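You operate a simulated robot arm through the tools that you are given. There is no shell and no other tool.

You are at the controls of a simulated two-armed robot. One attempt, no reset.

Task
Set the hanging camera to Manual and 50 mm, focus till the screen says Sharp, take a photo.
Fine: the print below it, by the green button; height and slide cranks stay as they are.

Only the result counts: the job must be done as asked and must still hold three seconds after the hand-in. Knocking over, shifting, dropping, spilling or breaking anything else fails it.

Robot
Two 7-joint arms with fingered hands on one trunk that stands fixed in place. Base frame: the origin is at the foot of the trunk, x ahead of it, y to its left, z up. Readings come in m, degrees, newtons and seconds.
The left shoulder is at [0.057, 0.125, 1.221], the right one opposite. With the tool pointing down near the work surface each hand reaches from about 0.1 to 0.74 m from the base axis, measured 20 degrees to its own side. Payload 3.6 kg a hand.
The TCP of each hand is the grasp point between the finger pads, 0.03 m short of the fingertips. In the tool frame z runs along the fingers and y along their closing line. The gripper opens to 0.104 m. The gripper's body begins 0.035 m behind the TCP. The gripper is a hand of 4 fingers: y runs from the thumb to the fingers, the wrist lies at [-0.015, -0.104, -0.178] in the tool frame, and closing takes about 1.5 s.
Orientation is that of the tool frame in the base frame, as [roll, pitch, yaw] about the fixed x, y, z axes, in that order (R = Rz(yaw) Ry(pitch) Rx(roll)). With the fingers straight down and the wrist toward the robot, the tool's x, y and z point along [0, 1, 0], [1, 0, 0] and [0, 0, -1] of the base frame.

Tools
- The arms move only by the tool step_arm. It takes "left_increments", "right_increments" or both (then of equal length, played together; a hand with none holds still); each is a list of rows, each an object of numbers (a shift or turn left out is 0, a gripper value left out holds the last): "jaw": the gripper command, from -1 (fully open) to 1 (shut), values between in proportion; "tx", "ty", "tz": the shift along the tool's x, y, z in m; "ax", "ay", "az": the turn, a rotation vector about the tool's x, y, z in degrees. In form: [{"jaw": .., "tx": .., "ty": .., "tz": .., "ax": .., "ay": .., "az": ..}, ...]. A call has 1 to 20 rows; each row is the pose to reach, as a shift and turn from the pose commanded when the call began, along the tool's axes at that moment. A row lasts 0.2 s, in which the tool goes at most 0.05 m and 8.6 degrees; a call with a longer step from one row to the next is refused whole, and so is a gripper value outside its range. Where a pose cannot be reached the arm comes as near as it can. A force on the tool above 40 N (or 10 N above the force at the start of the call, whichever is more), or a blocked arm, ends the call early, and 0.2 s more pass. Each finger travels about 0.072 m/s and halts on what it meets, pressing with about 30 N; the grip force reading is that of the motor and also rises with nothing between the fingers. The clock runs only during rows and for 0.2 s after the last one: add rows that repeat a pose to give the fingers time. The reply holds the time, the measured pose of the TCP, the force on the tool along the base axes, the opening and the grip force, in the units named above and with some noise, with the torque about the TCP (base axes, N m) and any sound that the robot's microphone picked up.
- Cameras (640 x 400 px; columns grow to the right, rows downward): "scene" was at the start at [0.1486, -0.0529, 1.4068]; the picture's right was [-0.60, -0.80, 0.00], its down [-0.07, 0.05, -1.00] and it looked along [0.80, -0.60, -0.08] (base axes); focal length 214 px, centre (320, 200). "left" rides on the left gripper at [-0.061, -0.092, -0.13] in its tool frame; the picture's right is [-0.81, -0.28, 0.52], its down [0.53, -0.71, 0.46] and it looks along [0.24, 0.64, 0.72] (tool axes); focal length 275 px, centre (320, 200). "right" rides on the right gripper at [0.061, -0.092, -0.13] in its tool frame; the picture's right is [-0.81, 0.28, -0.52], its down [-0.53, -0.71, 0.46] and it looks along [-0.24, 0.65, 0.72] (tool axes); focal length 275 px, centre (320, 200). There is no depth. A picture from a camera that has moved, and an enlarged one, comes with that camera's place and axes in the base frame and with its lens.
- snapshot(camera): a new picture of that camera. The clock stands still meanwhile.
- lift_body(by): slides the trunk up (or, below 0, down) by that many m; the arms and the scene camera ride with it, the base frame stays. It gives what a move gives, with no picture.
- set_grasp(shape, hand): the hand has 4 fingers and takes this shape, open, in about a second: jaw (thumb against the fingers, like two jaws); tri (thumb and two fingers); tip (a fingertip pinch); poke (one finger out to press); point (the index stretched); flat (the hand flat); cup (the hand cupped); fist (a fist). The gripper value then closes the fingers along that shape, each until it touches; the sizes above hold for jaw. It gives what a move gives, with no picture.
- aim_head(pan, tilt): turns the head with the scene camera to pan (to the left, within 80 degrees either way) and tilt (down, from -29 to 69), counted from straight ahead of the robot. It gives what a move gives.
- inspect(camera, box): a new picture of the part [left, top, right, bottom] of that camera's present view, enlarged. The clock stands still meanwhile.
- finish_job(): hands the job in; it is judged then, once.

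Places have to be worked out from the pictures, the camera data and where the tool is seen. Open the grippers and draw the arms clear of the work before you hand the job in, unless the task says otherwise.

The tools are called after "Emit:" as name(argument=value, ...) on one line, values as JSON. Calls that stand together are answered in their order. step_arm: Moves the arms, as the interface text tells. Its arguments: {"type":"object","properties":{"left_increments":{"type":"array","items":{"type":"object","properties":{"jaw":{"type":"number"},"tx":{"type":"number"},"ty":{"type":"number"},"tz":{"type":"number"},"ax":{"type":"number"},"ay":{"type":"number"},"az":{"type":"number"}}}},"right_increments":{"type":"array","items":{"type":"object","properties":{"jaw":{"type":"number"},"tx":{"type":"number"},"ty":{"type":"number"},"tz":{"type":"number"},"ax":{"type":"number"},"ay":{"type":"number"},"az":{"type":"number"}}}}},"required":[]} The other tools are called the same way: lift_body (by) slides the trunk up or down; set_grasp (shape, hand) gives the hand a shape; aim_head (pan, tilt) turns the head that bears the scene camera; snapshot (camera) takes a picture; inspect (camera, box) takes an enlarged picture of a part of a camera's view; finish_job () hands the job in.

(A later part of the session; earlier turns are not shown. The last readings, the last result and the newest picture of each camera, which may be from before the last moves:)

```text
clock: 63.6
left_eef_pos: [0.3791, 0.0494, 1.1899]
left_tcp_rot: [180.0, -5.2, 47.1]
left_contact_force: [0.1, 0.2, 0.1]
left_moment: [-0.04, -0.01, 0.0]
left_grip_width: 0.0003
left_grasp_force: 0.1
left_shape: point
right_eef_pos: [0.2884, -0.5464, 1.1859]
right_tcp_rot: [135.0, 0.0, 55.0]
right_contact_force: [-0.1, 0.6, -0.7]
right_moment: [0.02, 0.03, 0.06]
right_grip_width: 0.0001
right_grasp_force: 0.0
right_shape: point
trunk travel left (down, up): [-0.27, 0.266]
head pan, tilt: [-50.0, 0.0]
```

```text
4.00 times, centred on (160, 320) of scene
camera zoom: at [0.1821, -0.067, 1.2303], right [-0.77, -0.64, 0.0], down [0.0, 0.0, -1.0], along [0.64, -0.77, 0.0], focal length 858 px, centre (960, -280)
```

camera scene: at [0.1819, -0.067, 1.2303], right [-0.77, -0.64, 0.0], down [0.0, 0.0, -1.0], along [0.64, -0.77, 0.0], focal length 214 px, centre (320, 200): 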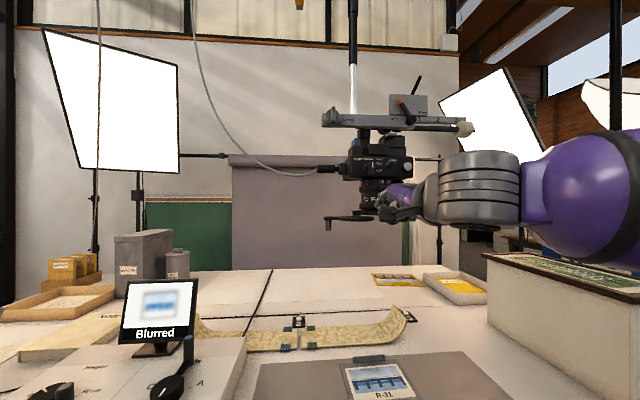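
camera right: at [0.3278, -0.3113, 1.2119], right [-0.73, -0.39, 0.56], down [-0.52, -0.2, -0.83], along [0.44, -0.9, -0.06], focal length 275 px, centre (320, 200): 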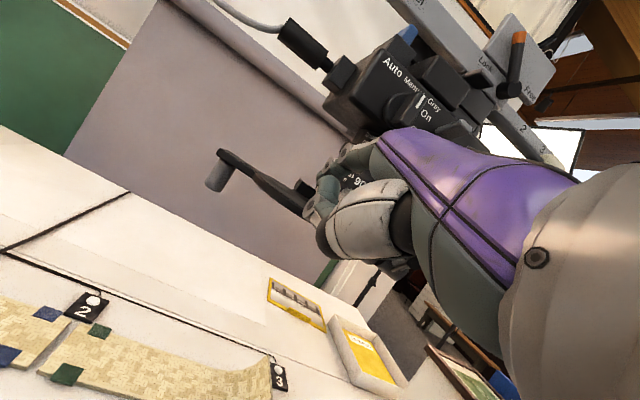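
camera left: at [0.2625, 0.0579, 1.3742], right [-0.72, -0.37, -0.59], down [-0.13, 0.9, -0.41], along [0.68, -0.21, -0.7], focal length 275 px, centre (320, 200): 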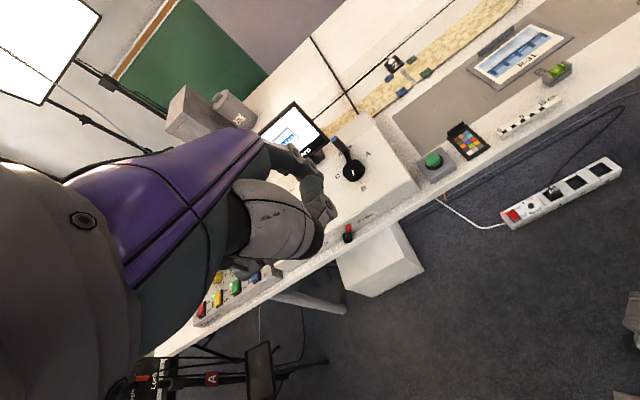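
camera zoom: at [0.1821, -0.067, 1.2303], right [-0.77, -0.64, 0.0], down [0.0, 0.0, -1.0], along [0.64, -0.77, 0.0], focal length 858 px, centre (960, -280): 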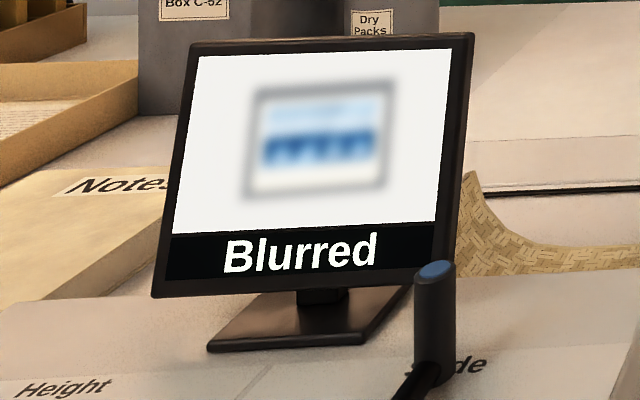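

Emit:
step_arm(right_increments=[{"tx": -0.0019, "ty": 0.0004, "tz": 0.0004}, {"tx": -0.0038, "ty": 0.0008, "tz": 0.0008}])

Emit:
inspect(camera="scene", box=[100, 270, 220, 370])

Emit:
inspect(camera="scene", box=[340, 150, 420, 230])

```text
clock: 64.2
left_eef_pos: [0.3797, 0.0498, 1.1909]
left_tcp_rot: [179.9, -5.2, 47.1]
left_contact_force: [-0.2, 0.2, -0.2]
left_moment: [0.01, -0.03, 0.02]
left_grip_width: 0.0001
left_grasp_force: 0.1
left_shape: point
right_eef_pos: [0.2864, -0.5506, 1.1857]
right_tcp_rot: [135.0, -0.1, 55.0]
right_contact_force: [-0.6, 0.9, -0.3]
right_moment: [0.02, 0.02, 0.02]
right_grip_width: 0.0
right_grasp_force: 0.0
right_shape: point
trunk travel left (down, up): [-0.27, 0.266]
head pan, tilt: [-50.0, 0.0]
```

```text
4.00 times, centred on (160, 320) of scene
camera zoom: at [0.1821, -0.0669, 1.2303], right [-0.77, -0.64, 0.0], down [0.0, 0.0, -1.0], along [0.64, -0.77, 0.0], focal length 858 px, centre (960, -280)
```

zoom: 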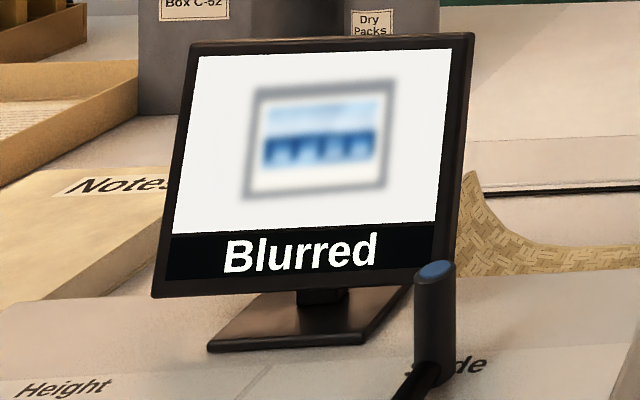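

```text
5.00 times, centred on (380, 190) of scene
camera zoom: at [0.1821, -0.0669, 1.2303], right [-0.77, -0.64, 0.0], down [0.0, 0.0, -1.0], along [0.64, -0.77, 0.0], focal length 1072 px, centre (20, 250)
```

zoom: 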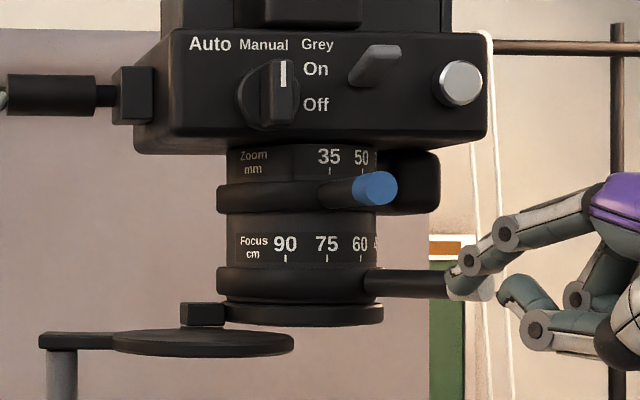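

Emit:
step_arm(right_increments=[{"tx": -0.0017, "ty": 0.0008, "tz": 0.0008}, {"tx": -0.0033, "ty": 0.0016, "tz": 0.0016}])

Emit:
inspect(camera="scene", box=[100, 270, 220, 370])

```text
clock: 64.8
left_eef_pos: [0.3803, 0.0501, 1.1888]
left_tcp_rot: [179.9, -5.2, 47.1]
left_contact_force: [0.1, -0.2, 0.6]
left_moment: [0.0, -0.01, -0.03]
left_grip_width: 0.0001
left_grasp_force: 0.1
left_shape: point
right_eef_pos: [0.2865, -0.5564, 1.1844]
right_tcp_rot: [135.0, 0.0, 55.0]
right_contact_force: [0.6, 0.8, -0.8]
right_moment: [-0.02, -0.01, 0.0]
right_grip_width: 0.0
right_grasp_force: 0.0
right_shape: point
trunk travel left (down, up): [-0.27, 0.266]
head pan, tilt: [-50.0, 0.0]
```

```text
4.00 times, centred on (160, 320) of scene
camera zoom: at [0.1821, -0.0669, 1.2303], right [-0.77, -0.64, 0.0], down [0.0, 0.0, -1.0], along [0.64, -0.77, 0.0], focal length 858 px, centre (960, -280)
```

zoom: 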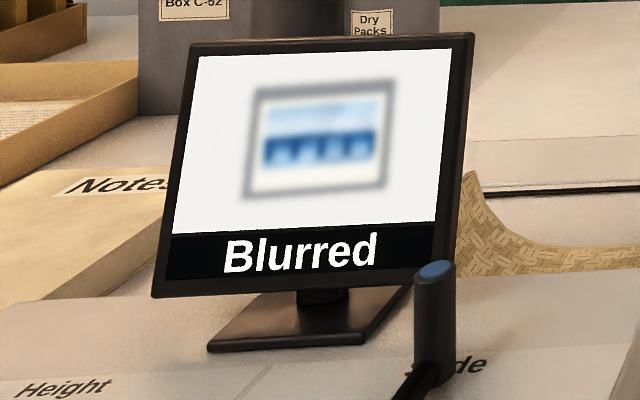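

Emit:
step_arm(right_increments=[{"tx": -0.0015, "ty": 0.0009, "tz": 0.0009}, {"tx": -0.003, "ty": 0.0018, "tz": 0.0018}])

Emit:
inspect(camera="scene", box=[100, 270, 220, 370])

Emit:
inspect(camera="right", box=[200, 90, 380, 230])

```text
clock: 65.5
left_eef_pos: [0.3809, 0.0507, 1.1899]
left_tcp_rot: [179.9, -5.2, 47.1]
left_contact_force: [0.9, -1.1, -0.4]
left_moment: [0.04, -0.02, 0.01]
left_grip_width: 0.0003
left_grasp_force: 0.1
left_shape: point
right_eef_pos: [0.2864, -0.5591, 1.1841]
right_tcp_rot: [135.1, 0.0, 54.9]
right_contact_force: [0.1, 0.5, 0.1]
right_moment: [0.02, 0.03, -0.01]
right_grip_width: 0.0
right_grasp_force: 0.0
right_shape: point
trunk travel left (down, up): [-0.27, 0.266]
head pan, tilt: [-50.0, 0.0]
```

```text
4.00 times, centred on (160, 320) of scene
camera zoom: at [0.1821, -0.067, 1.2303], right [-0.77, -0.64, 0.0], down [0.0, 0.0, -1.0], along [0.64, -0.77, 0.0], focal length 858 px, centre (960, -280)
```

zoom: 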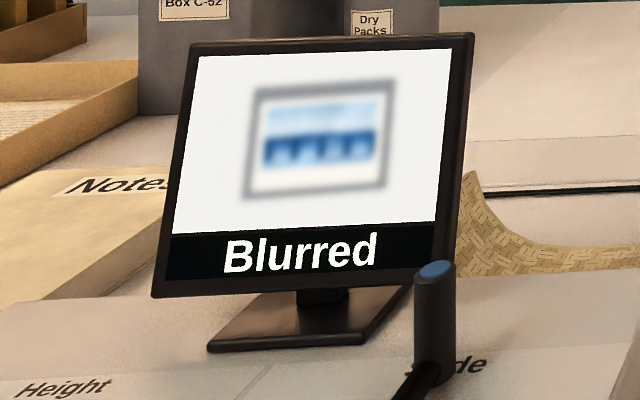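

```text
2.86 times, centred on (290, 160) of right
camera zoom: at [0.1917, -0.4187, 1.2117], right [-0.61, -0.57, 0.56], down [-0.45, -0.33, -0.83], along [0.65, -0.75, -0.06], focal length 786 px, centre (406, 314)
```

zoom: 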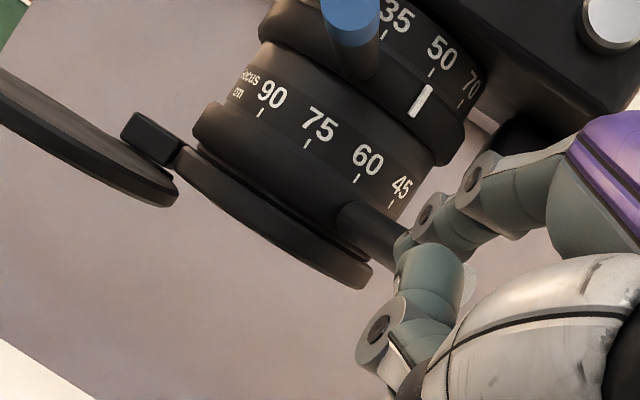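

Emit:
inspect(camera="right", box=[290, 130, 350, 180])

Emit:
inspect(camera="scene", box=[375, 190, 425, 220])

Emit:
inspect(camera="scene", box=[120, 275, 205, 350])

```text
8.00 times, centred on (320, 155) of right
camera zoom: at [0.1917, -0.4187, 1.2117], right [-0.61, -0.57, 0.56], down [-0.45, -0.33, -0.83], along [0.65, -0.75, -0.06], focal length 2202 px, centre (320, 560)
```

zoom: 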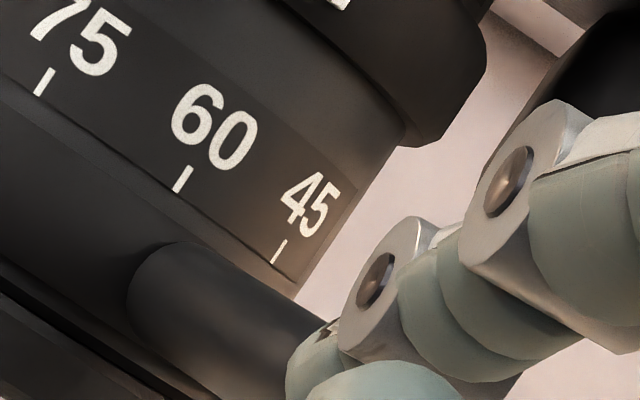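

```text
12.80 times, centred on (400, 205) of scene
camera zoom: at [0.1821, -0.067, 1.2303], right [-0.77, -0.64, 0.0], down [0.0, 0.0, -1.0], along [0.64, -0.77, 0.0], focal length 2745 px, centre (-704, 136)
```

zoom: 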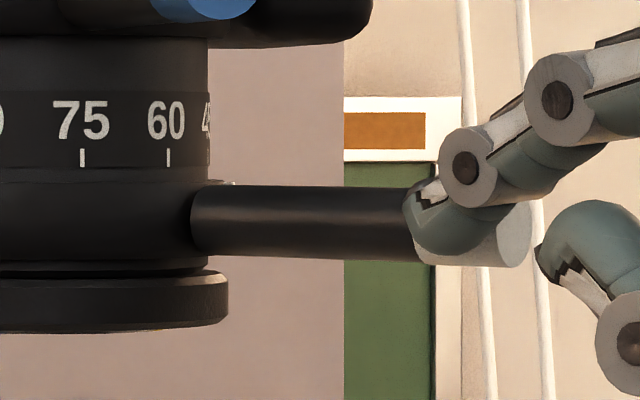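

```text
5.33 times, centred on (162, 312) of scene
camera zoom: at [0.1821, -0.067, 1.2303], right [-0.77, -0.64, 0.0], down [0.0, 0.0, -1.0], along [0.64, -0.77, 0.0], focal length 1144 px, centre (1160, -400)
```

zoom: 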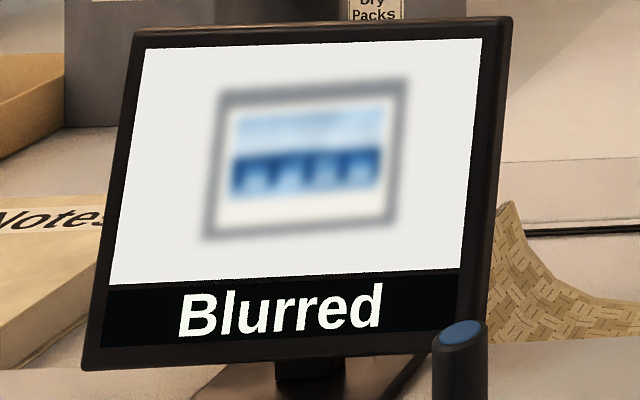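

The focus mark is close to 45 (at the ring's right silhouette) and the picture is sharpening. I keep pushing in small steps.

Emit:
step_arm(right_increments=[{"tx": -0.0016, "ty": 0.0012, "tz": 0.0012}, {"tx": -0.0031, "ty": 0.0024, "tz": 0.0024}])

Emit:
inspect(camera="scene", box=[120, 275, 205, 350])

Emit:
inspect(camera="scene", box=[340, 160, 420, 230])

```text
clock: 66.0
left_eef_pos: [0.3799, 0.0494, 1.1885]
left_tcp_rot: [179.8, -5.2, 47.1]
left_contact_force: [0.1, 0.7, -0.2]
left_moment: [0.03, -0.01, -0.03]
left_grip_width: 0.0
left_grasp_force: 0.1
left_shape: point
right_eef_pos: [0.2876, -0.5639, 1.185]
right_tcp_rot: [134.9, 0.0, 55.0]
right_contact_force: [-0.6, 0.1, 0.4]
right_moment: [-0.02, -0.07, 0.0]
right_grip_width: 0.0
right_grasp_force: 0.1
right_shape: point
trunk travel left (down, up): [-0.27, 0.266]
head pan, tilt: [-50.0, 0.0]
```

```text
5.33 times, centred on (162, 312) of scene
camera zoom: at [0.1821, -0.067, 1.2303], right [-0.77, -0.64, 0.0], down [0.0, 0.0, -1.0], along [0.64, -0.77, 0.0], focal length 1144 px, centre (1160, -400)
```

zoom: 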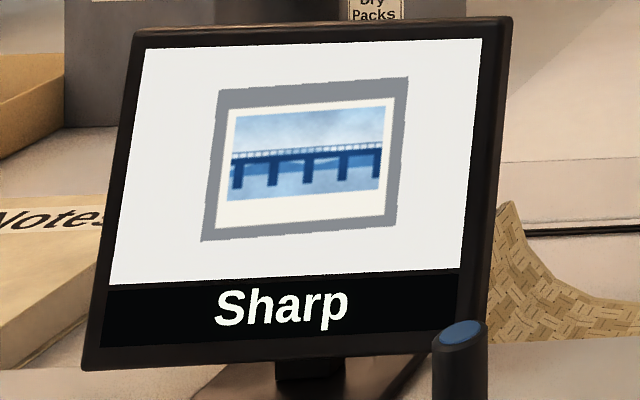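

```text
5.71 times, centred on (380, 195) of scene
camera zoom: at [0.1821, -0.067, 1.2303], right [-0.77, -0.64, 0.0], down [0.0, 0.0, -1.0], along [0.64, -0.77, 0.0], focal length 1226 px, centre (-23, 229)
```

zoom: 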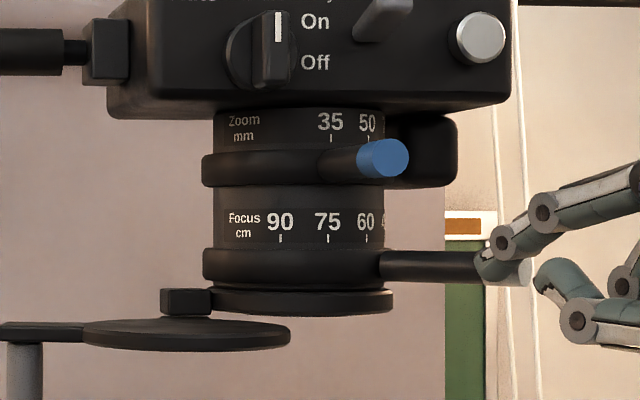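

The screen says Sharp. I withdraw the finger sideways off the lever, then back, without touching it again.

Emit:
step_arm(right_increments=[{"tx": 0.0046, "ty": -0.0027, "tz": -0.0027}, {"tx": 0.0092, "ty": -0.0054, "tz": -0.0054}, {"tx": 0.0092, "ty": -0.0194, "tz": -0.0194}, {"tx": 0.0092, "ty": -0.0334, "tz": -0.0334}, {"tx": 0.0092, "ty": -0.0474, "tz": -0.0474}])

Emit:
snapshot(camera="scene")

Emit:
inspect(camera="scene", box=[120, 275, 205, 350])

Emit:
inspect(camera="scene", box=[340, 150, 420, 230])

Emit:
snapshot(camera="right")

```text
clock: 67.2
left_eef_pos: [0.3787, 0.0496, 1.1903]
left_tcp_rot: [179.9, -5.2, 47.1]
left_contact_force: [-0.5, -0.1, -0.3]
left_moment: [0.01, -0.02, 0.02]
left_grip_width: 0.0
left_grasp_force: 0.1
left_shape: point
right_eef_pos: [0.2373, -0.5178, 1.1849]
right_tcp_rot: [134.9, 0.0, 55.0]
right_contact_force: [0.4, -0.3, -0.1]
right_moment: [-0.02, 0.06, 0.02]
right_grip_width: 0.0002
right_grasp_force: 0.1
right_shape: point
trunk travel left (down, up): [-0.27, 0.266]
head pan, tilt: [-50.0, 0.0]
```

```text
taken
camera scene: at [0.1819, -0.067, 1.2303], right [-0.77, -0.64, 0.0], down [0.0, 0.0, -1.0], along [0.64, -0.77, 0.0], focal length 214 px, centre (320, 200)
```

scene: 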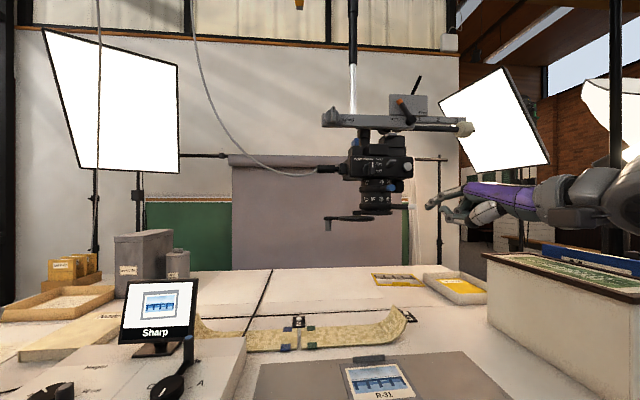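

```text
5.33 times, centred on (162, 312) of scene
camera zoom: at [0.1819, -0.067, 1.2303], right [-0.77, -0.64, 0.0], down [0.0, 0.0, -1.0], along [0.64, -0.77, 0.0], focal length 1144 px, centre (1160, -400)
```

zoom: 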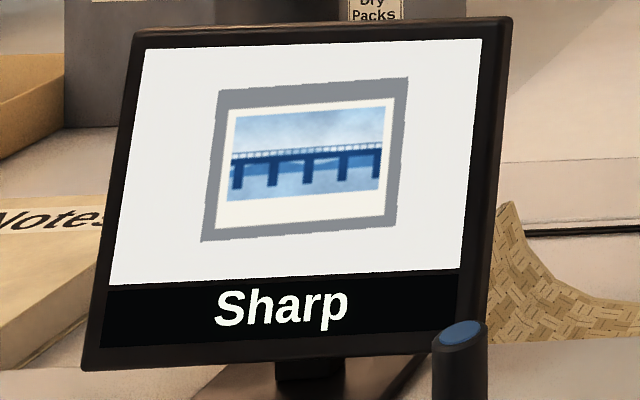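

```text
5.00 times, centred on (380, 190) of scene
camera zoom: at [0.1819, -0.067, 1.2303], right [-0.77, -0.64, 0.0], down [0.0, 0.0, -1.0], along [0.64, -0.77, 0.0], focal length 1072 px, centre (20, 250)
```

zoom: 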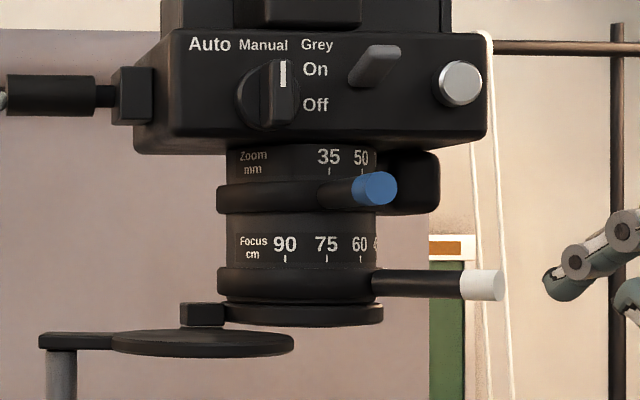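

```text
taken
camera right: at [0.1424, -0.377, 1.2127], right [-0.6, -0.57, 0.56], down [-0.46, -0.33, -0.83], along [0.65, -0.75, -0.06], focal length 275 px, centre (320, 200)
```

right: 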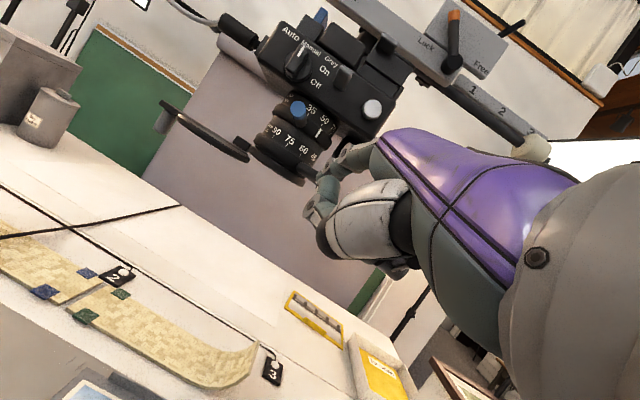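

Still Sharp with the hand off. I double-check the zoom mark from the wrist camera at this nearly head-on angle.

Emit:
inspect(camera="right", box=[290, 90, 340, 140])

Emit:
inspect(camera="right", box=[250, 60, 370, 180])

```text
8.00 times, centred on (315, 115) of right
camera zoom: at [0.1424, -0.377, 1.2127], right [-0.6, -0.57, 0.56], down [-0.46, -0.33, -0.83], along [0.65, -0.75, -0.06], focal length 2202 px, centre (360, 880)
```

zoom: 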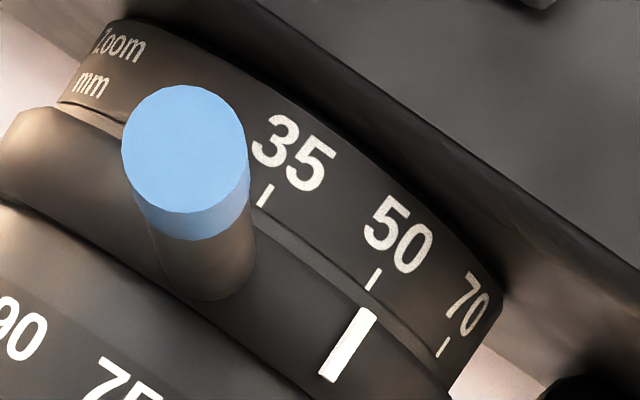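

```text
3.33 times, centred on (310, 120) of right
camera zoom: at [0.1424, -0.377, 1.2127], right [-0.6, -0.57, 0.56], down [-0.46, -0.33, -0.83], along [0.65, -0.75, -0.06], focal length 918 px, centre (353, 467)
```

zoom: 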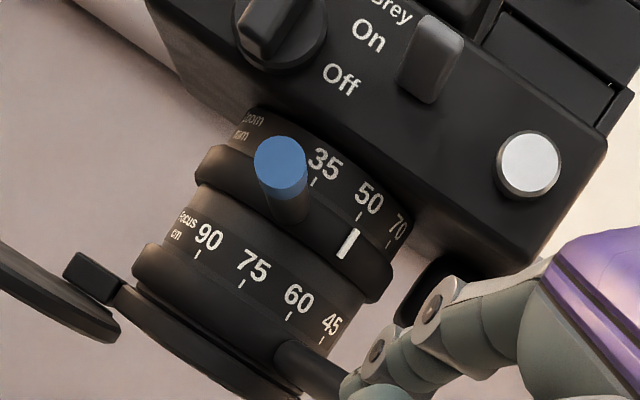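

Mode Manual, zoom on 50 and focus Sharp are all set. Now I look down at the green button to plan the press.

Emit:
aim_head(pan=-32, tilt=42)

Emit:
snapshot(camera="scene")

Emit:
snapshot(camera="left")

```text
clock: 68.3
left_eef_pos: [0.3795, 0.0491, 1.1906]
left_tcp_rot: [180.0, -5.2, 47.2]
left_contact_force: [0.3, 0.1, 0.9]
left_moment: [-0.05, 0.0, 0.01]
left_grip_width: 0.0
left_grasp_force: 0.1
left_shape: point
right_eef_pos: [0.2371, -0.5178, 1.1864]
right_tcp_rot: [135.0, 0.0, 55.0]
right_contact_force: [0.3, 0.4, -0.5]
right_moment: [0.0, -0.03, 0.01]
right_grip_width: 0.0
right_grasp_force: 0.0
right_shape: point
trunk travel left (down, up): [-0.27, 0.266]
head pan, tilt: [-32.0, 42.0]
```

```text
taken
camera scene: at [0.1951, -0.0424, 1.1637], right [-0.53, -0.85, 0.0], down [-0.57, 0.35, -0.74], along [0.63, -0.39, -0.67], focal length 214 px, centre (320, 200)
```

scene: 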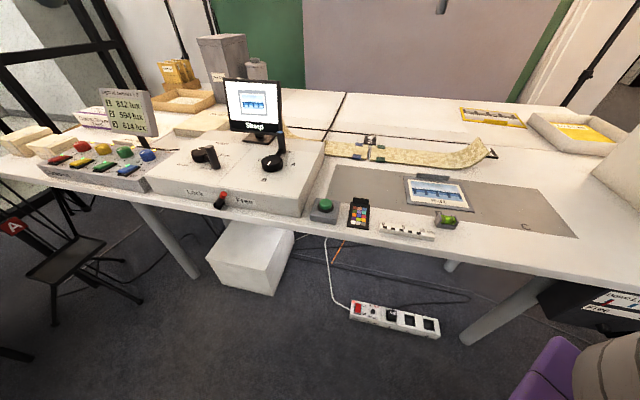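

```text
taken
camera left: at [0.2625, 0.0579, 1.3143], right [-0.72, -0.37, -0.59], down [-0.13, 0.9, -0.41], along [0.68, -0.21, -0.7], focal length 275 px, centre (320, 200)
```

left: 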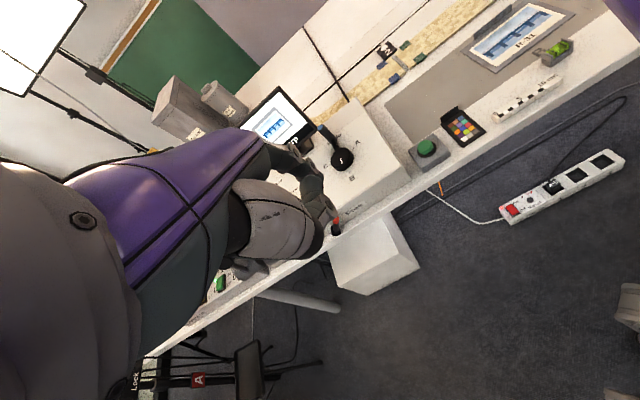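

Emit:
inspect(camera="scene", box=[280, 170, 400, 250])

Emit:
inspect(camera="left", box=[320, 80, 500, 220])

Emit:
inspect(camera="scene", box=[140, 70, 320, 220])

```text
5.00 times, centred on (340, 210) of scene
camera zoom: at [0.1951, -0.0424, 1.1637], right [-0.53, -0.85, 0.0], down [-0.57, 0.35, -0.74], along [0.63, -0.39, -0.67], focal length 1072 px, centre (220, 150)
```

zoom: 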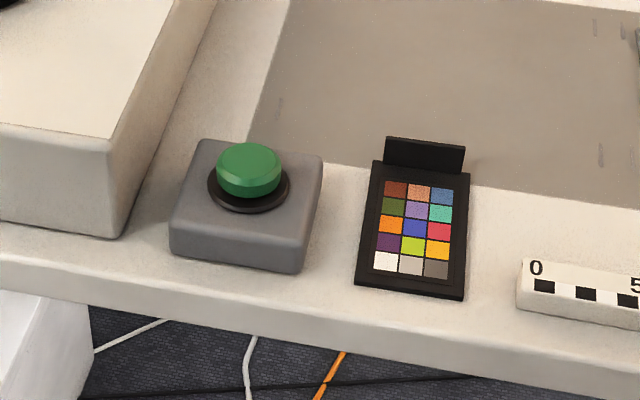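

```text
2.86 times, centred on (410, 150) of left
camera zoom: at [0.2625, 0.0579, 1.3143], right [-0.72, -0.37, -0.59], down [-0.13, 0.9, -0.41], along [0.68, -0.21, -0.7], focal length 786 px, centre (63, 343)
```

zoom: 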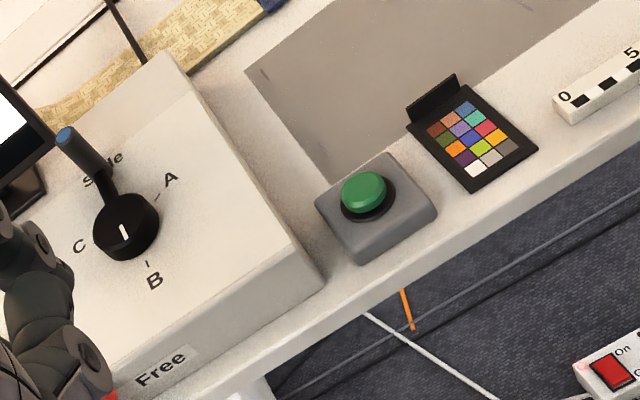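

```text
2.67 times, centred on (230, 145) of scene
camera zoom: at [0.1951, -0.0424, 1.1637], right [-0.53, -0.85, 0.0], down [-0.57, 0.35, -0.74], along [0.63, -0.39, -0.67], focal length 572 px, centre (560, 347)
```

zoom: 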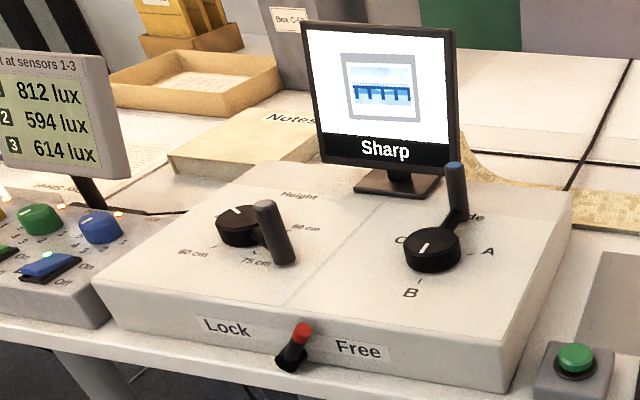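

The button top is at about (0.521,-0.264,0.80). I bring the right hand back to fingers-down, moving it away from the hanging camera toward the front-left.

Emit:
step_arm(right_increments=[{"tx": 0.0183, "ty": -0.01, "tz": -0.0015, "ax": 7.5}, {"tx": 0.0365, "ty": -0.0201, "tz": -0.0029, "ax": 15}, {"tx": 0.0548, "ty": -0.0301, "tz": -0.0044, "ax": 22.5}, {"tx": 0.0731, "ty": -0.0401, "tz": -0.0059, "ax": 30}, {"tx": 0.0913, "ty": -0.0502, "tz": -0.0073, "ax": 37.5}, {"tx": 0.1096, "ty": -0.0602, "tz": -0.0088, "ax": 45}])

Emit:
snapshot(camera="scene")

Emit:
snapshot(camera="right")

```text
clock: 69.7
left_eef_pos: [0.3809, 0.0487, 1.1897]
left_tcp_rot: [-180.0, -5.2, 47.0]
left_contact_force: [0.5, 0.1, 1.0]
left_moment: [0.01, 0.02, 0.01]
left_grip_width: 0.0
left_grasp_force: 0.1
left_shape: point
right_eef_pos: [0.2584, -0.4002, 1.1501]
right_tcp_rot: [-179.8, 0.0, 54.9]
right_contact_force: [-0.1, 0.1, -0.1]
right_moment: [0.02, 0.0, -0.01]
right_grip_width: 0.0002
right_grasp_force: 0.1
right_shape: point
trunk travel left (down, up): [-0.27, 0.266]
head pan, tilt: [-32.0, 42.0]
```

```text
taken
camera scene: at [0.1955, -0.0423, 1.1635], right [-0.53, -0.85, 0.0], down [-0.57, 0.35, -0.74], along [0.63, -0.39, -0.67], focal length 214 px, centre (320, 200)
```

scene: 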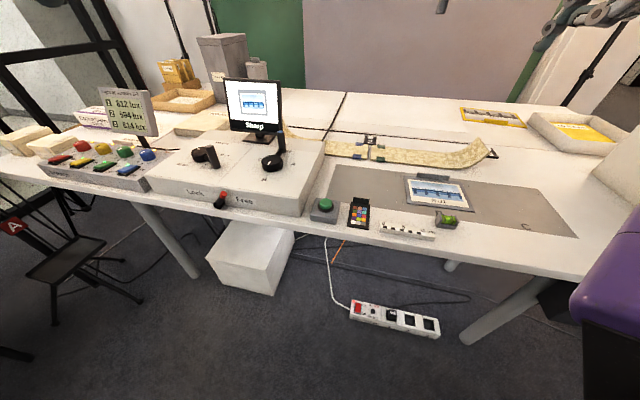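

```text
taken
camera right: at [0.2177, -0.2963, 1.2796], right [-0.24, -0.82, 0.52], down [-0.89, -0.03, -0.45], along [0.39, -0.57, -0.73], focal length 275 px, centre (320, 200)
```

right: 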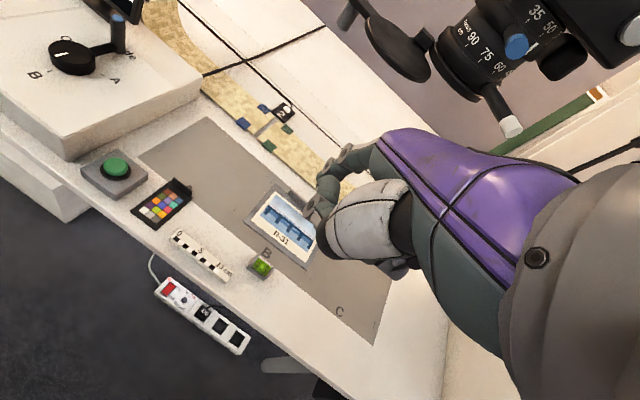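

The hand is clear. I move it to above the green button (tip about 15 cm over it).

Emit:
step_arm(right_increments=[{"tx": 0.0308, "ty": 0.0092, "tz": 0.022}, {"tx": 0.0617, "ty": 0.0183, "tz": 0.044}, {"tx": 0.0925, "ty": 0.0275, "tz": 0.066}, {"tx": 0.1234, "ty": 0.0367, "tz": 0.088}, {"tx": 0.1542, "ty": 0.0458, "tz": 0.1101}, {"tx": 0.185, "ty": 0.055, "tz": 0.1321}, {"tx": 0.2159, "ty": 0.0641, "tz": 0.1541}, {"tx": 0.2467, "ty": 0.0733, "tz": 0.1761}])

Emit:
snapshot(camera="scene")

Emit:
snapshot(camera="left")

```text
clock: 71.5
left_eef_pos: [0.38, 0.0502, 1.1893]
left_tcp_rot: [-179.9, -5.1, 47.1]
left_contact_force: [-0.1, 0.2, 0.7]
left_moment: [-0.02, 0.02, 0.02]
left_grip_width: 0.0
left_grasp_force: 0.0
left_shape: point
right_eef_pos: [0.4602, -0.2385, 0.9739]
right_tcp_rot: [-180.0, 0.0, 55.1]
right_contact_force: [0.2, 0.6, 0.1]
right_moment: [0.0, 0.05, -0.01]
right_grip_width: 0.0
right_grasp_force: 0.0
right_shape: point
trunk travel left (down, up): [-0.27, 0.266]
head pan, tilt: [-32.0, 42.0]
```

```text
taken
camera scene: at [0.1958, -0.042, 1.1635], right [-0.53, -0.85, 0.0], down [-0.57, 0.35, -0.74], along [0.63, -0.39, -0.67], focal length 214 px, centre (320, 200)
```

scene: 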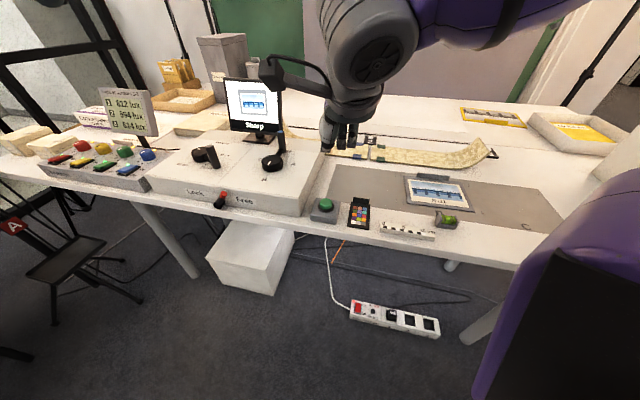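

```text
taken
camera left: at [0.2633, 0.0582, 1.314], right [-0.72, -0.37, -0.59], down [-0.13, 0.9, -0.41], along [0.68, -0.21, -0.7], focal length 275 px, centre (320, 200)
```

left: 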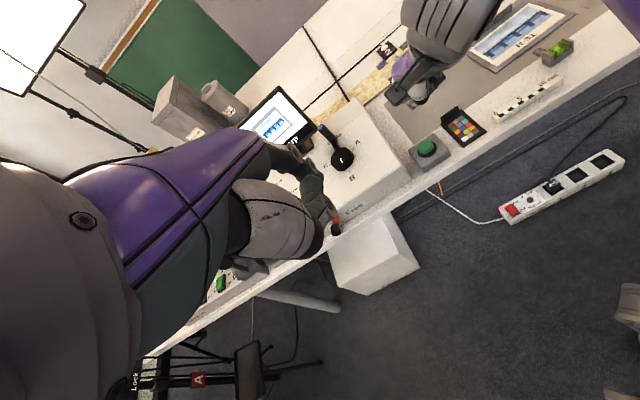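

The hand is above the button as computed. I lower the finger to about 3 cm above it and check alignment.

Emit:
step_arm(right_increments=[{"tz": 0.035}, {"tz": 0.07}, {"tz": 0.105}])

Emit:
inspect(camera="scene", box=[270, 130, 390, 240])

Emit:
inspect(camera="left", box=[360, 60, 500, 190])

Emit:
inspect(camera="right", box=[220, 120, 420, 320])

```text
clock: 72.3
left_eef_pos: [0.3805, 0.0492, 1.1901]
left_tcp_rot: [-180.0, -5.2, 47.1]
left_contact_force: [0.7, 0.1, 0.1]
left_moment: [0.04, 0.01, -0.01]
left_grip_width: 0.0001
left_grasp_force: 0.0
left_shape: point
right_eef_pos: [0.4624, -0.2441, 0.8696]
right_tcp_rot: [-180.0, 0.0, 54.9]
right_contact_force: [0.4, 0.2, -0.5]
right_moment: [0.02, 0.02, 0.01]
right_grip_width: 0.0
right_grasp_force: 0.1
right_shape: point
trunk travel left (down, up): [-0.27, 0.266]
head pan, tilt: [-32.0, 42.0]
```

```text
3.64 times, centred on (330, 185) of scene
camera zoom: at [0.1958, -0.0425, 1.1635], right [-0.53, -0.85, 0.0], down [-0.57, 0.35, -0.74], along [0.63, -0.39, -0.67], focal length 780 px, centre (284, 254)
```

zoom: 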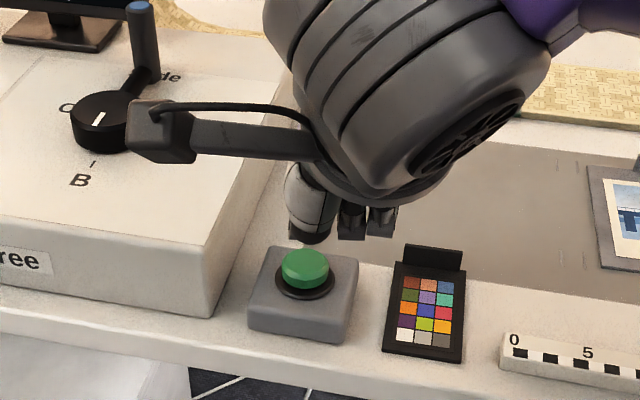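

```text
3.08 times, centred on (430, 125) of left
camera zoom: at [0.2633, 0.0577, 1.3141], right [-0.72, -0.37, -0.59], down [-0.13, 0.9, -0.41], along [0.68, -0.21, -0.7], focal length 847 px, centre (-18, 431)
```

zoom: 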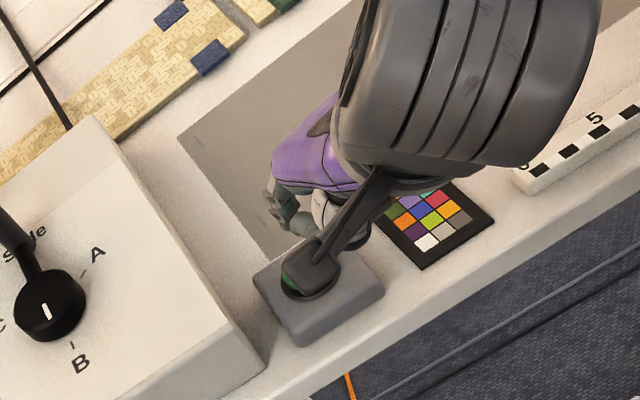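

```text
2.00 times, centred on (320, 220) of right
camera zoom: at [0.4218, -0.1403, 0.9994], right [-0.24, -0.82, 0.52], down [-0.89, -0.03, -0.46], along [0.39, -0.57, -0.73], focal length 551 px, centre (320, 160)
```

zoom: 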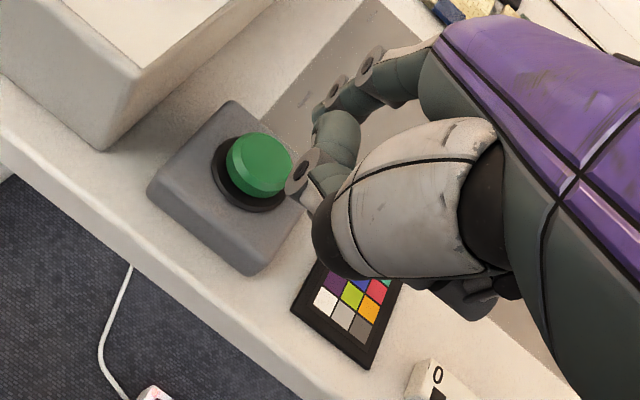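

The finger is centred over the button within a few mm. I go down to just above it.

Emit:
step_arm(right_increments=[{"tz": 0.015}, {"tz": 0.03}, {"tz": 0.038}])

Emit:
inspect(camera="right", box=[240, 100, 380, 240])

Emit:
inspect(camera="scene", box=[270, 150, 390, 240])

```text
clock: 73.1
left_eef_pos: [0.3798, 0.0487, 1.191]
left_tcp_rot: [-180.0, -5.1, 47.1]
left_contact_force: [0.3, 0.2, 0.6]
left_moment: [-0.01, 0.0, 0.01]
left_grip_width: 0.0001
left_grasp_force: 0.1
left_shape: point
right_eef_pos: [0.461, -0.2418, 0.8303]
right_tcp_rot: [180.0, -0.1, 55.0]
right_contact_force: [-0.1, -0.2, 0.9]
right_moment: [0.0, 0.0, -0.01]
right_grip_width: 0.0
right_grasp_force: 0.0
right_shape: point
trunk travel left (down, up): [-0.27, 0.266]
head pan, tilt: [-32.0, 42.0]
```

```text
2.86 times, centred on (310, 170) of right
camera zoom: at [0.4196, -0.1385, 0.9607], right [-0.24, -0.82, 0.52], down [-0.89, -0.03, -0.46], along [0.39, -0.57, -0.72], focal length 786 px, centre (349, 286)
```

zoom: 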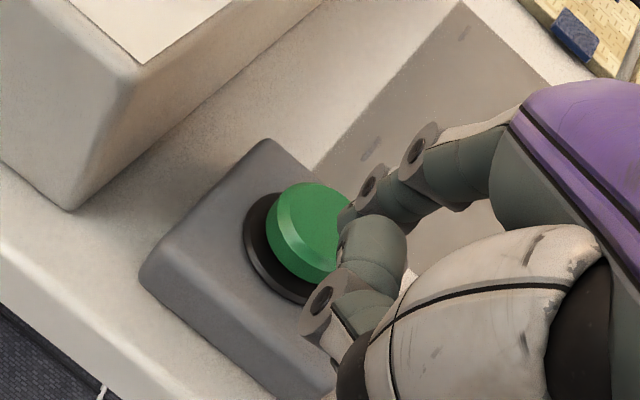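

```text
4.44 times, centred on (330, 195) of scene
camera zoom: at [0.1953, -0.0424, 1.1636], right [-0.53, -0.85, 0.0], down [-0.57, 0.35, -0.74], along [0.63, -0.39, -0.67], focal length 953 px, centre (276, 222)
```

zoom: 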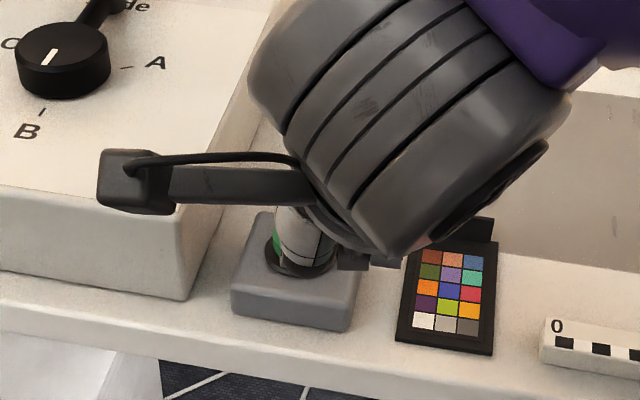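

The tip is roughly 1 cm above the cap. I correct sideways by 5 mm and press down in small steps, watching force and sound.

Emit:
step_arm(right_increments=[{"tx": 0.005, "ty": -0.001, "tz": 0.003}, {"tx": 0.005, "ty": -0.001, "tz": 0.006}, {"tx": 0.005, "ty": -0.001, "tz": 0.009}])

Emit:
inspect(camera="scene", box=[190, 60, 390, 230])

```text
clock: 73.9
left_eef_pos: [0.3794, 0.0491, 1.1903]
left_tcp_rot: [179.8, -5.2, 47.1]
left_contact_force: [-0.7, 0.1, -0.6]
left_moment: [-0.05, -0.01, -0.01]
left_grip_width: 0.0
left_grasp_force: 0.1
left_shape: point
right_eef_pos: [0.4649, -0.2357, 0.8192]
right_tcp_rot: [180.0, 0.0, 54.9]
right_contact_force: [-0.6, -0.7, 0.4]
right_moment: [-0.02, 0.02, 0.0]
right_grip_width: 0.0002
right_grasp_force: 0.0
right_shape: point
trunk travel left (down, up): [-0.27, 0.266]
head pan, tilt: [-32.0, 42.0]
```

```text
2.35 times, centred on (290, 145) of scene
camera zoom: at [0.1953, -0.0423, 1.1636], right [-0.53, -0.85, 0.0], down [-0.57, 0.35, -0.74], along [0.63, -0.39, -0.67], focal length 505 px, centre (391, 329)
```

zoom: 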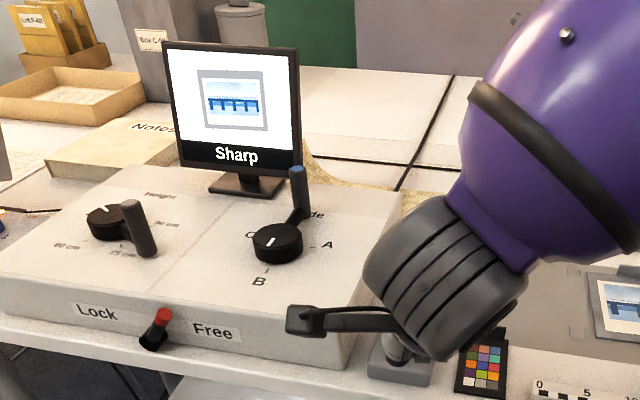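

Emit:
step_arm(right_increments=[{"tz": 0.003}, {"tz": 0.006}, {"tz": 0.009}])

Emit:
inspect(camera="scene", box=[190, 60, 390, 230])

Emit:
inspect(camera="right", box=[240, 100, 380, 240])

```text
clock: 74.7
left_eef_pos: [0.3794, 0.0495, 1.1898]
left_tcp_rot: [179.8, -5.3, 47.1]
left_contact_force: [-0.1, 0.7, 0.7]
left_moment: [-0.01, 0.03, -0.01]
left_grip_width: 0.0
left_grasp_force: 0.2
left_shape: point
right_eef_pos: [0.465, -0.2349, 0.8114]
right_tcp_rot: [180.0, 0.1, 55.0]
right_contact_force: [0.6, 0.5, -0.1]
right_moment: [-0.04, 0.0, 0.0]
right_grip_width: 0.0
right_grasp_force: 0.0
right_shape: point
trunk travel left (down, up): [-0.27, 0.266]
head pan, tilt: [-32.0, 42.0]
```

```text
2.35 times, centred on (290, 145) of scene
camera zoom: at [0.1952, -0.0424, 1.1636], right [-0.53, -0.85, 0.0], down [-0.57, 0.35, -0.74], along [0.63, -0.39, -0.67], focal length 505 px, centre (391, 329)
```

zoom: 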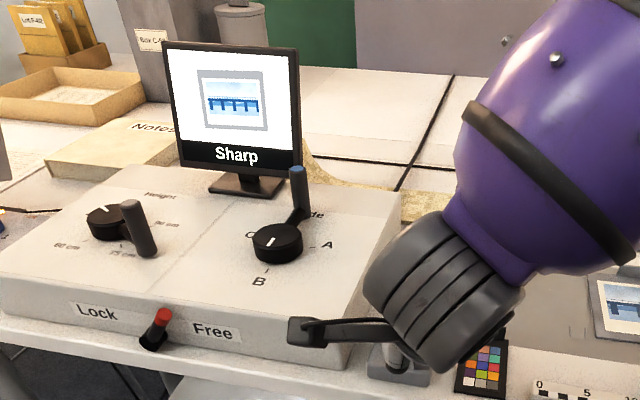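

```text
2.86 times, centred on (310, 170) of right
camera zoom: at [0.4238, -0.1319, 0.9412], right [-0.24, -0.82, 0.52], down [-0.89, -0.03, -0.46], along [0.39, -0.57, -0.72], focal length 786 px, centre (349, 286)
```

zoom: 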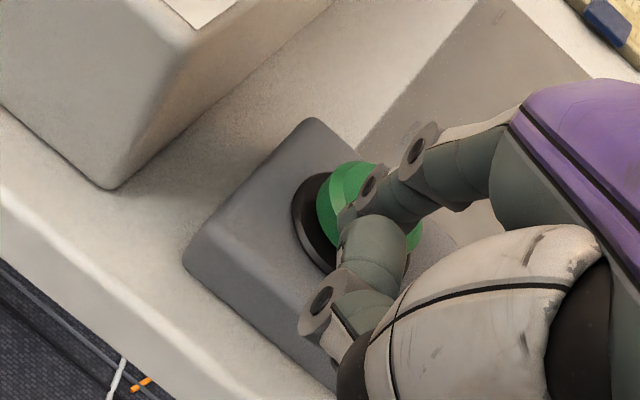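

Triangulating again, the button top is at (0.534,-0.272,0.785), so my tip is near its edge. I lift 1.2 cm, shift to its centre, and come down again.

Emit:
step_arm(right_increments=[{"tz": -0.012}, {"tx": -0.0064, "ty": 0.0145, "tz": -0.012}, {"tx": -0.0064, "ty": 0.0145, "tz": -0.006}])

Emit:
inspect(camera="right", box=[240, 100, 380, 240])

Emit:
inspect(camera="left", box=[380, 90, 480, 190])

```text
clock: 75.5
left_eef_pos: [0.3795, 0.0499, 1.19]
left_tcp_rot: [180.0, -5.2, 47.1]
left_contact_force: [0.3, 0.0, 0.2]
left_moment: [-0.03, 0.02, -0.04]
left_grip_width: 0.0001
left_grasp_force: 0.1
left_shape: point
right_eef_pos: [0.4741, -0.2489, 0.8159]
right_tcp_rot: [179.9, 0.1, 55.0]
right_contact_force: [0.9, -0.8, 0.2]
right_moment: [0.02, 0.0, -0.02]
right_grip_width: 0.0
right_grasp_force: 0.0
right_shape: point
trunk travel left (down, up): [-0.27, 0.266]
head pan, tilt: [-32.0, 42.0]
```

```text
2.86 times, centred on (310, 170) of right
camera zoom: at [0.4317, -0.1459, 0.9473], right [-0.24, -0.82, 0.52], down [-0.89, -0.03, -0.46], along [0.39, -0.57, -0.72], focal length 786 px, centre (349, 286)
```

zoom: 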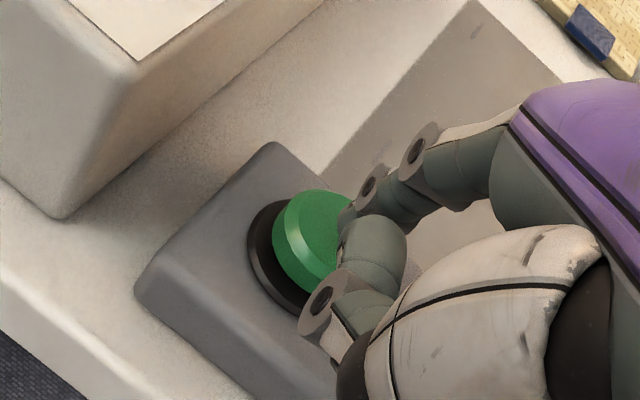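

```text
4.00 times, centred on (430, 140) of left
camera zoom: at [0.2626, 0.058, 1.3142], right [-0.72, -0.37, -0.59], down [-0.13, 0.9, -0.41], along [0.68, -0.21, -0.7], focal length 1101 px, centre (-120, 440)
```

zoom: 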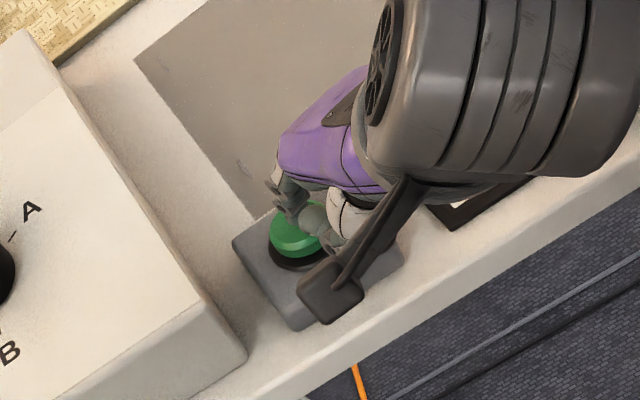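

The tip is now over the button's middle. I press down in 3 mm steps.

Emit:
step_arm(right_increments=[{"tz": 0.003}, {"tz": 0.006}, {"tz": 0.009}, {"tz": 0.011}])

Emit:
inspect(camera="scene", box=[190, 60, 390, 230])

Emit:
inspect(camera="right", box=[240, 100, 380, 240])

```text
clock: 76.5
left_eef_pos: [0.3804, 0.0485, 1.1896]
left_tcp_rot: [179.9, -5.1, 47.1]
left_contact_force: [0.7, -0.3, -0.6]
left_moment: [0.02, 0.03, -0.01]
left_grip_width: 0.0001
left_grasp_force: 0.0
left_shape: point
right_eef_pos: [0.474, -0.2471, 0.8069]
right_tcp_rot: [-180.0, 0.0, 55.0]
right_contact_force: [-0.4, 0.1, 2.3]
right_moment: [-0.08, -0.09, -0.02]
right_grip_width: 0.0959
right_grasp_force: 0.2
right_shape: point
trunk travel left (down, up): [-0.27, 0.266]
head pan, tilt: [-32.0, 42.0]
```

```text
2.35 times, centred on (290, 145) of scene
camera zoom: at [0.1949, -0.0423, 1.1637], right [-0.53, -0.85, 0.0], down [-0.57, 0.35, -0.74], along [0.63, -0.39, -0.67], focal length 505 px, centre (391, 329)
```

zoom: 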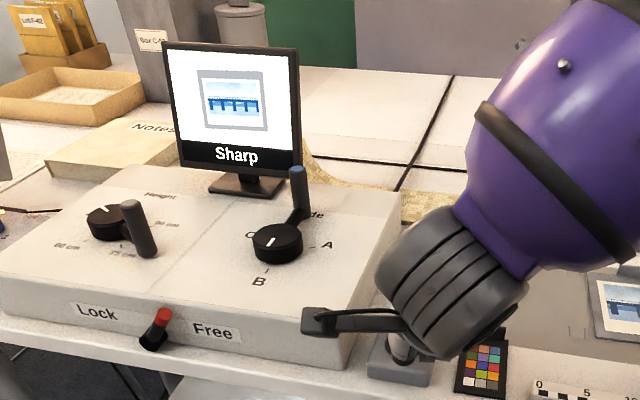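

```text
2.86 times, centred on (310, 170) of right
camera zoom: at [0.4322, -0.1443, 0.9371], right [-0.24, -0.82, 0.52], down [-0.89, -0.03, -0.46], along [0.39, -0.57, -0.72], focal length 786 px, centre (349, 286)
```

zoom: 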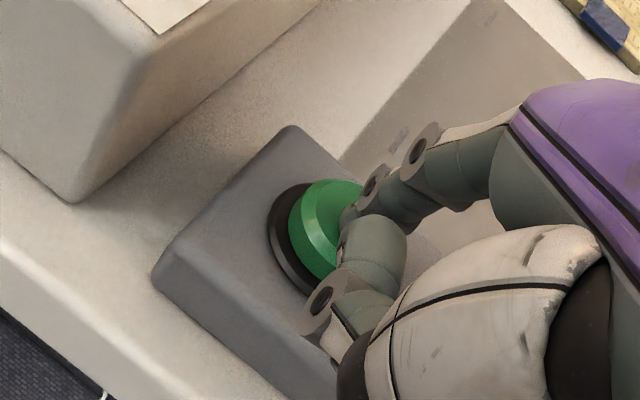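

Contact is made (2.3 N). I press further to actuate the button.

Emit:
step_arm(right_increments=[{"tz": 0.002}, {"tz": 0.004}, {"tz": 0.006}])

Emit:
inspect(camera="scene", box=[190, 60, 390, 230])

Emit:
inspect(camera="right", box=[240, 100, 380, 240])

```text
clock: 77.3
left_eef_pos: [0.3779, 0.0508, 1.1906]
left_tcp_rot: [179.9, -5.4, 47.1]
left_contact_force: [-0.3, -0.2, 1.0]
left_moment: [0.02, 0.01, 0.0]
left_grip_width: 0.0002
left_grasp_force: 0.0
left_shape: point
right_eef_pos: [0.4736, -0.2468, 0.8014]
right_tcp_rot: [179.8, -0.1, 55.0]
right_contact_force: [-3.8, 0.7, 12.4]
right_moment: [-0.27, -0.74, -0.09]
right_grip_width: 0.0
right_grasp_force: 0.1
right_shape: point
trunk travel left (down, up): [-0.27, 0.266]
head pan, tilt: [-32.0, 42.0]
heard: click
```

```text
2.35 times, centred on (290, 145) of scene
camera zoom: at [0.1939, -0.0419, 1.1639], right [-0.53, -0.85, 0.0], down [-0.57, 0.35, -0.74], along [0.63, -0.39, -0.67], focal length 505 px, centre (391, 329)
```

zoom: 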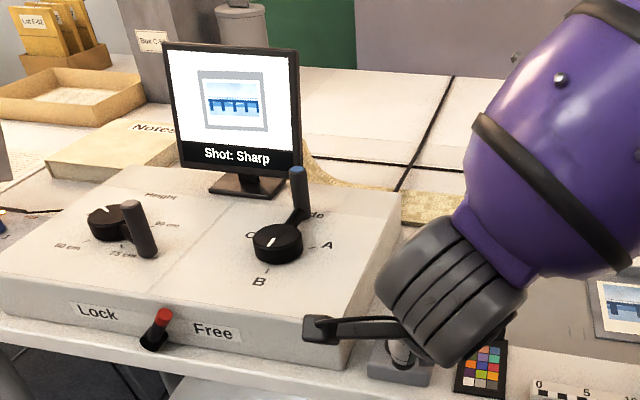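

```text
2.86 times, centred on (310, 170) of right
camera zoom: at [0.431, -0.1438, 0.9319], right [-0.24, -0.82, 0.52], down [-0.89, -0.03, -0.46], along [0.39, -0.57, -0.72], focal length 786 px, centre (349, 286)
```

zoom: 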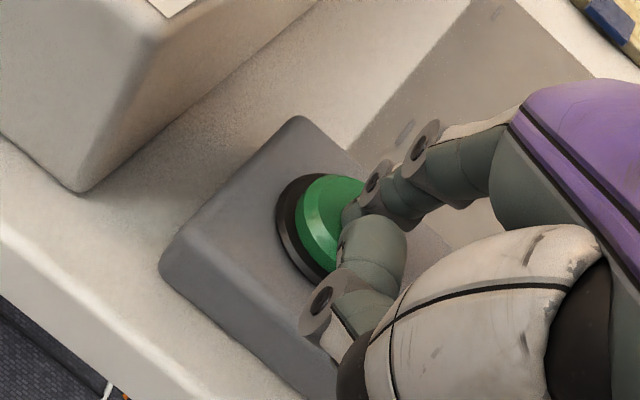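

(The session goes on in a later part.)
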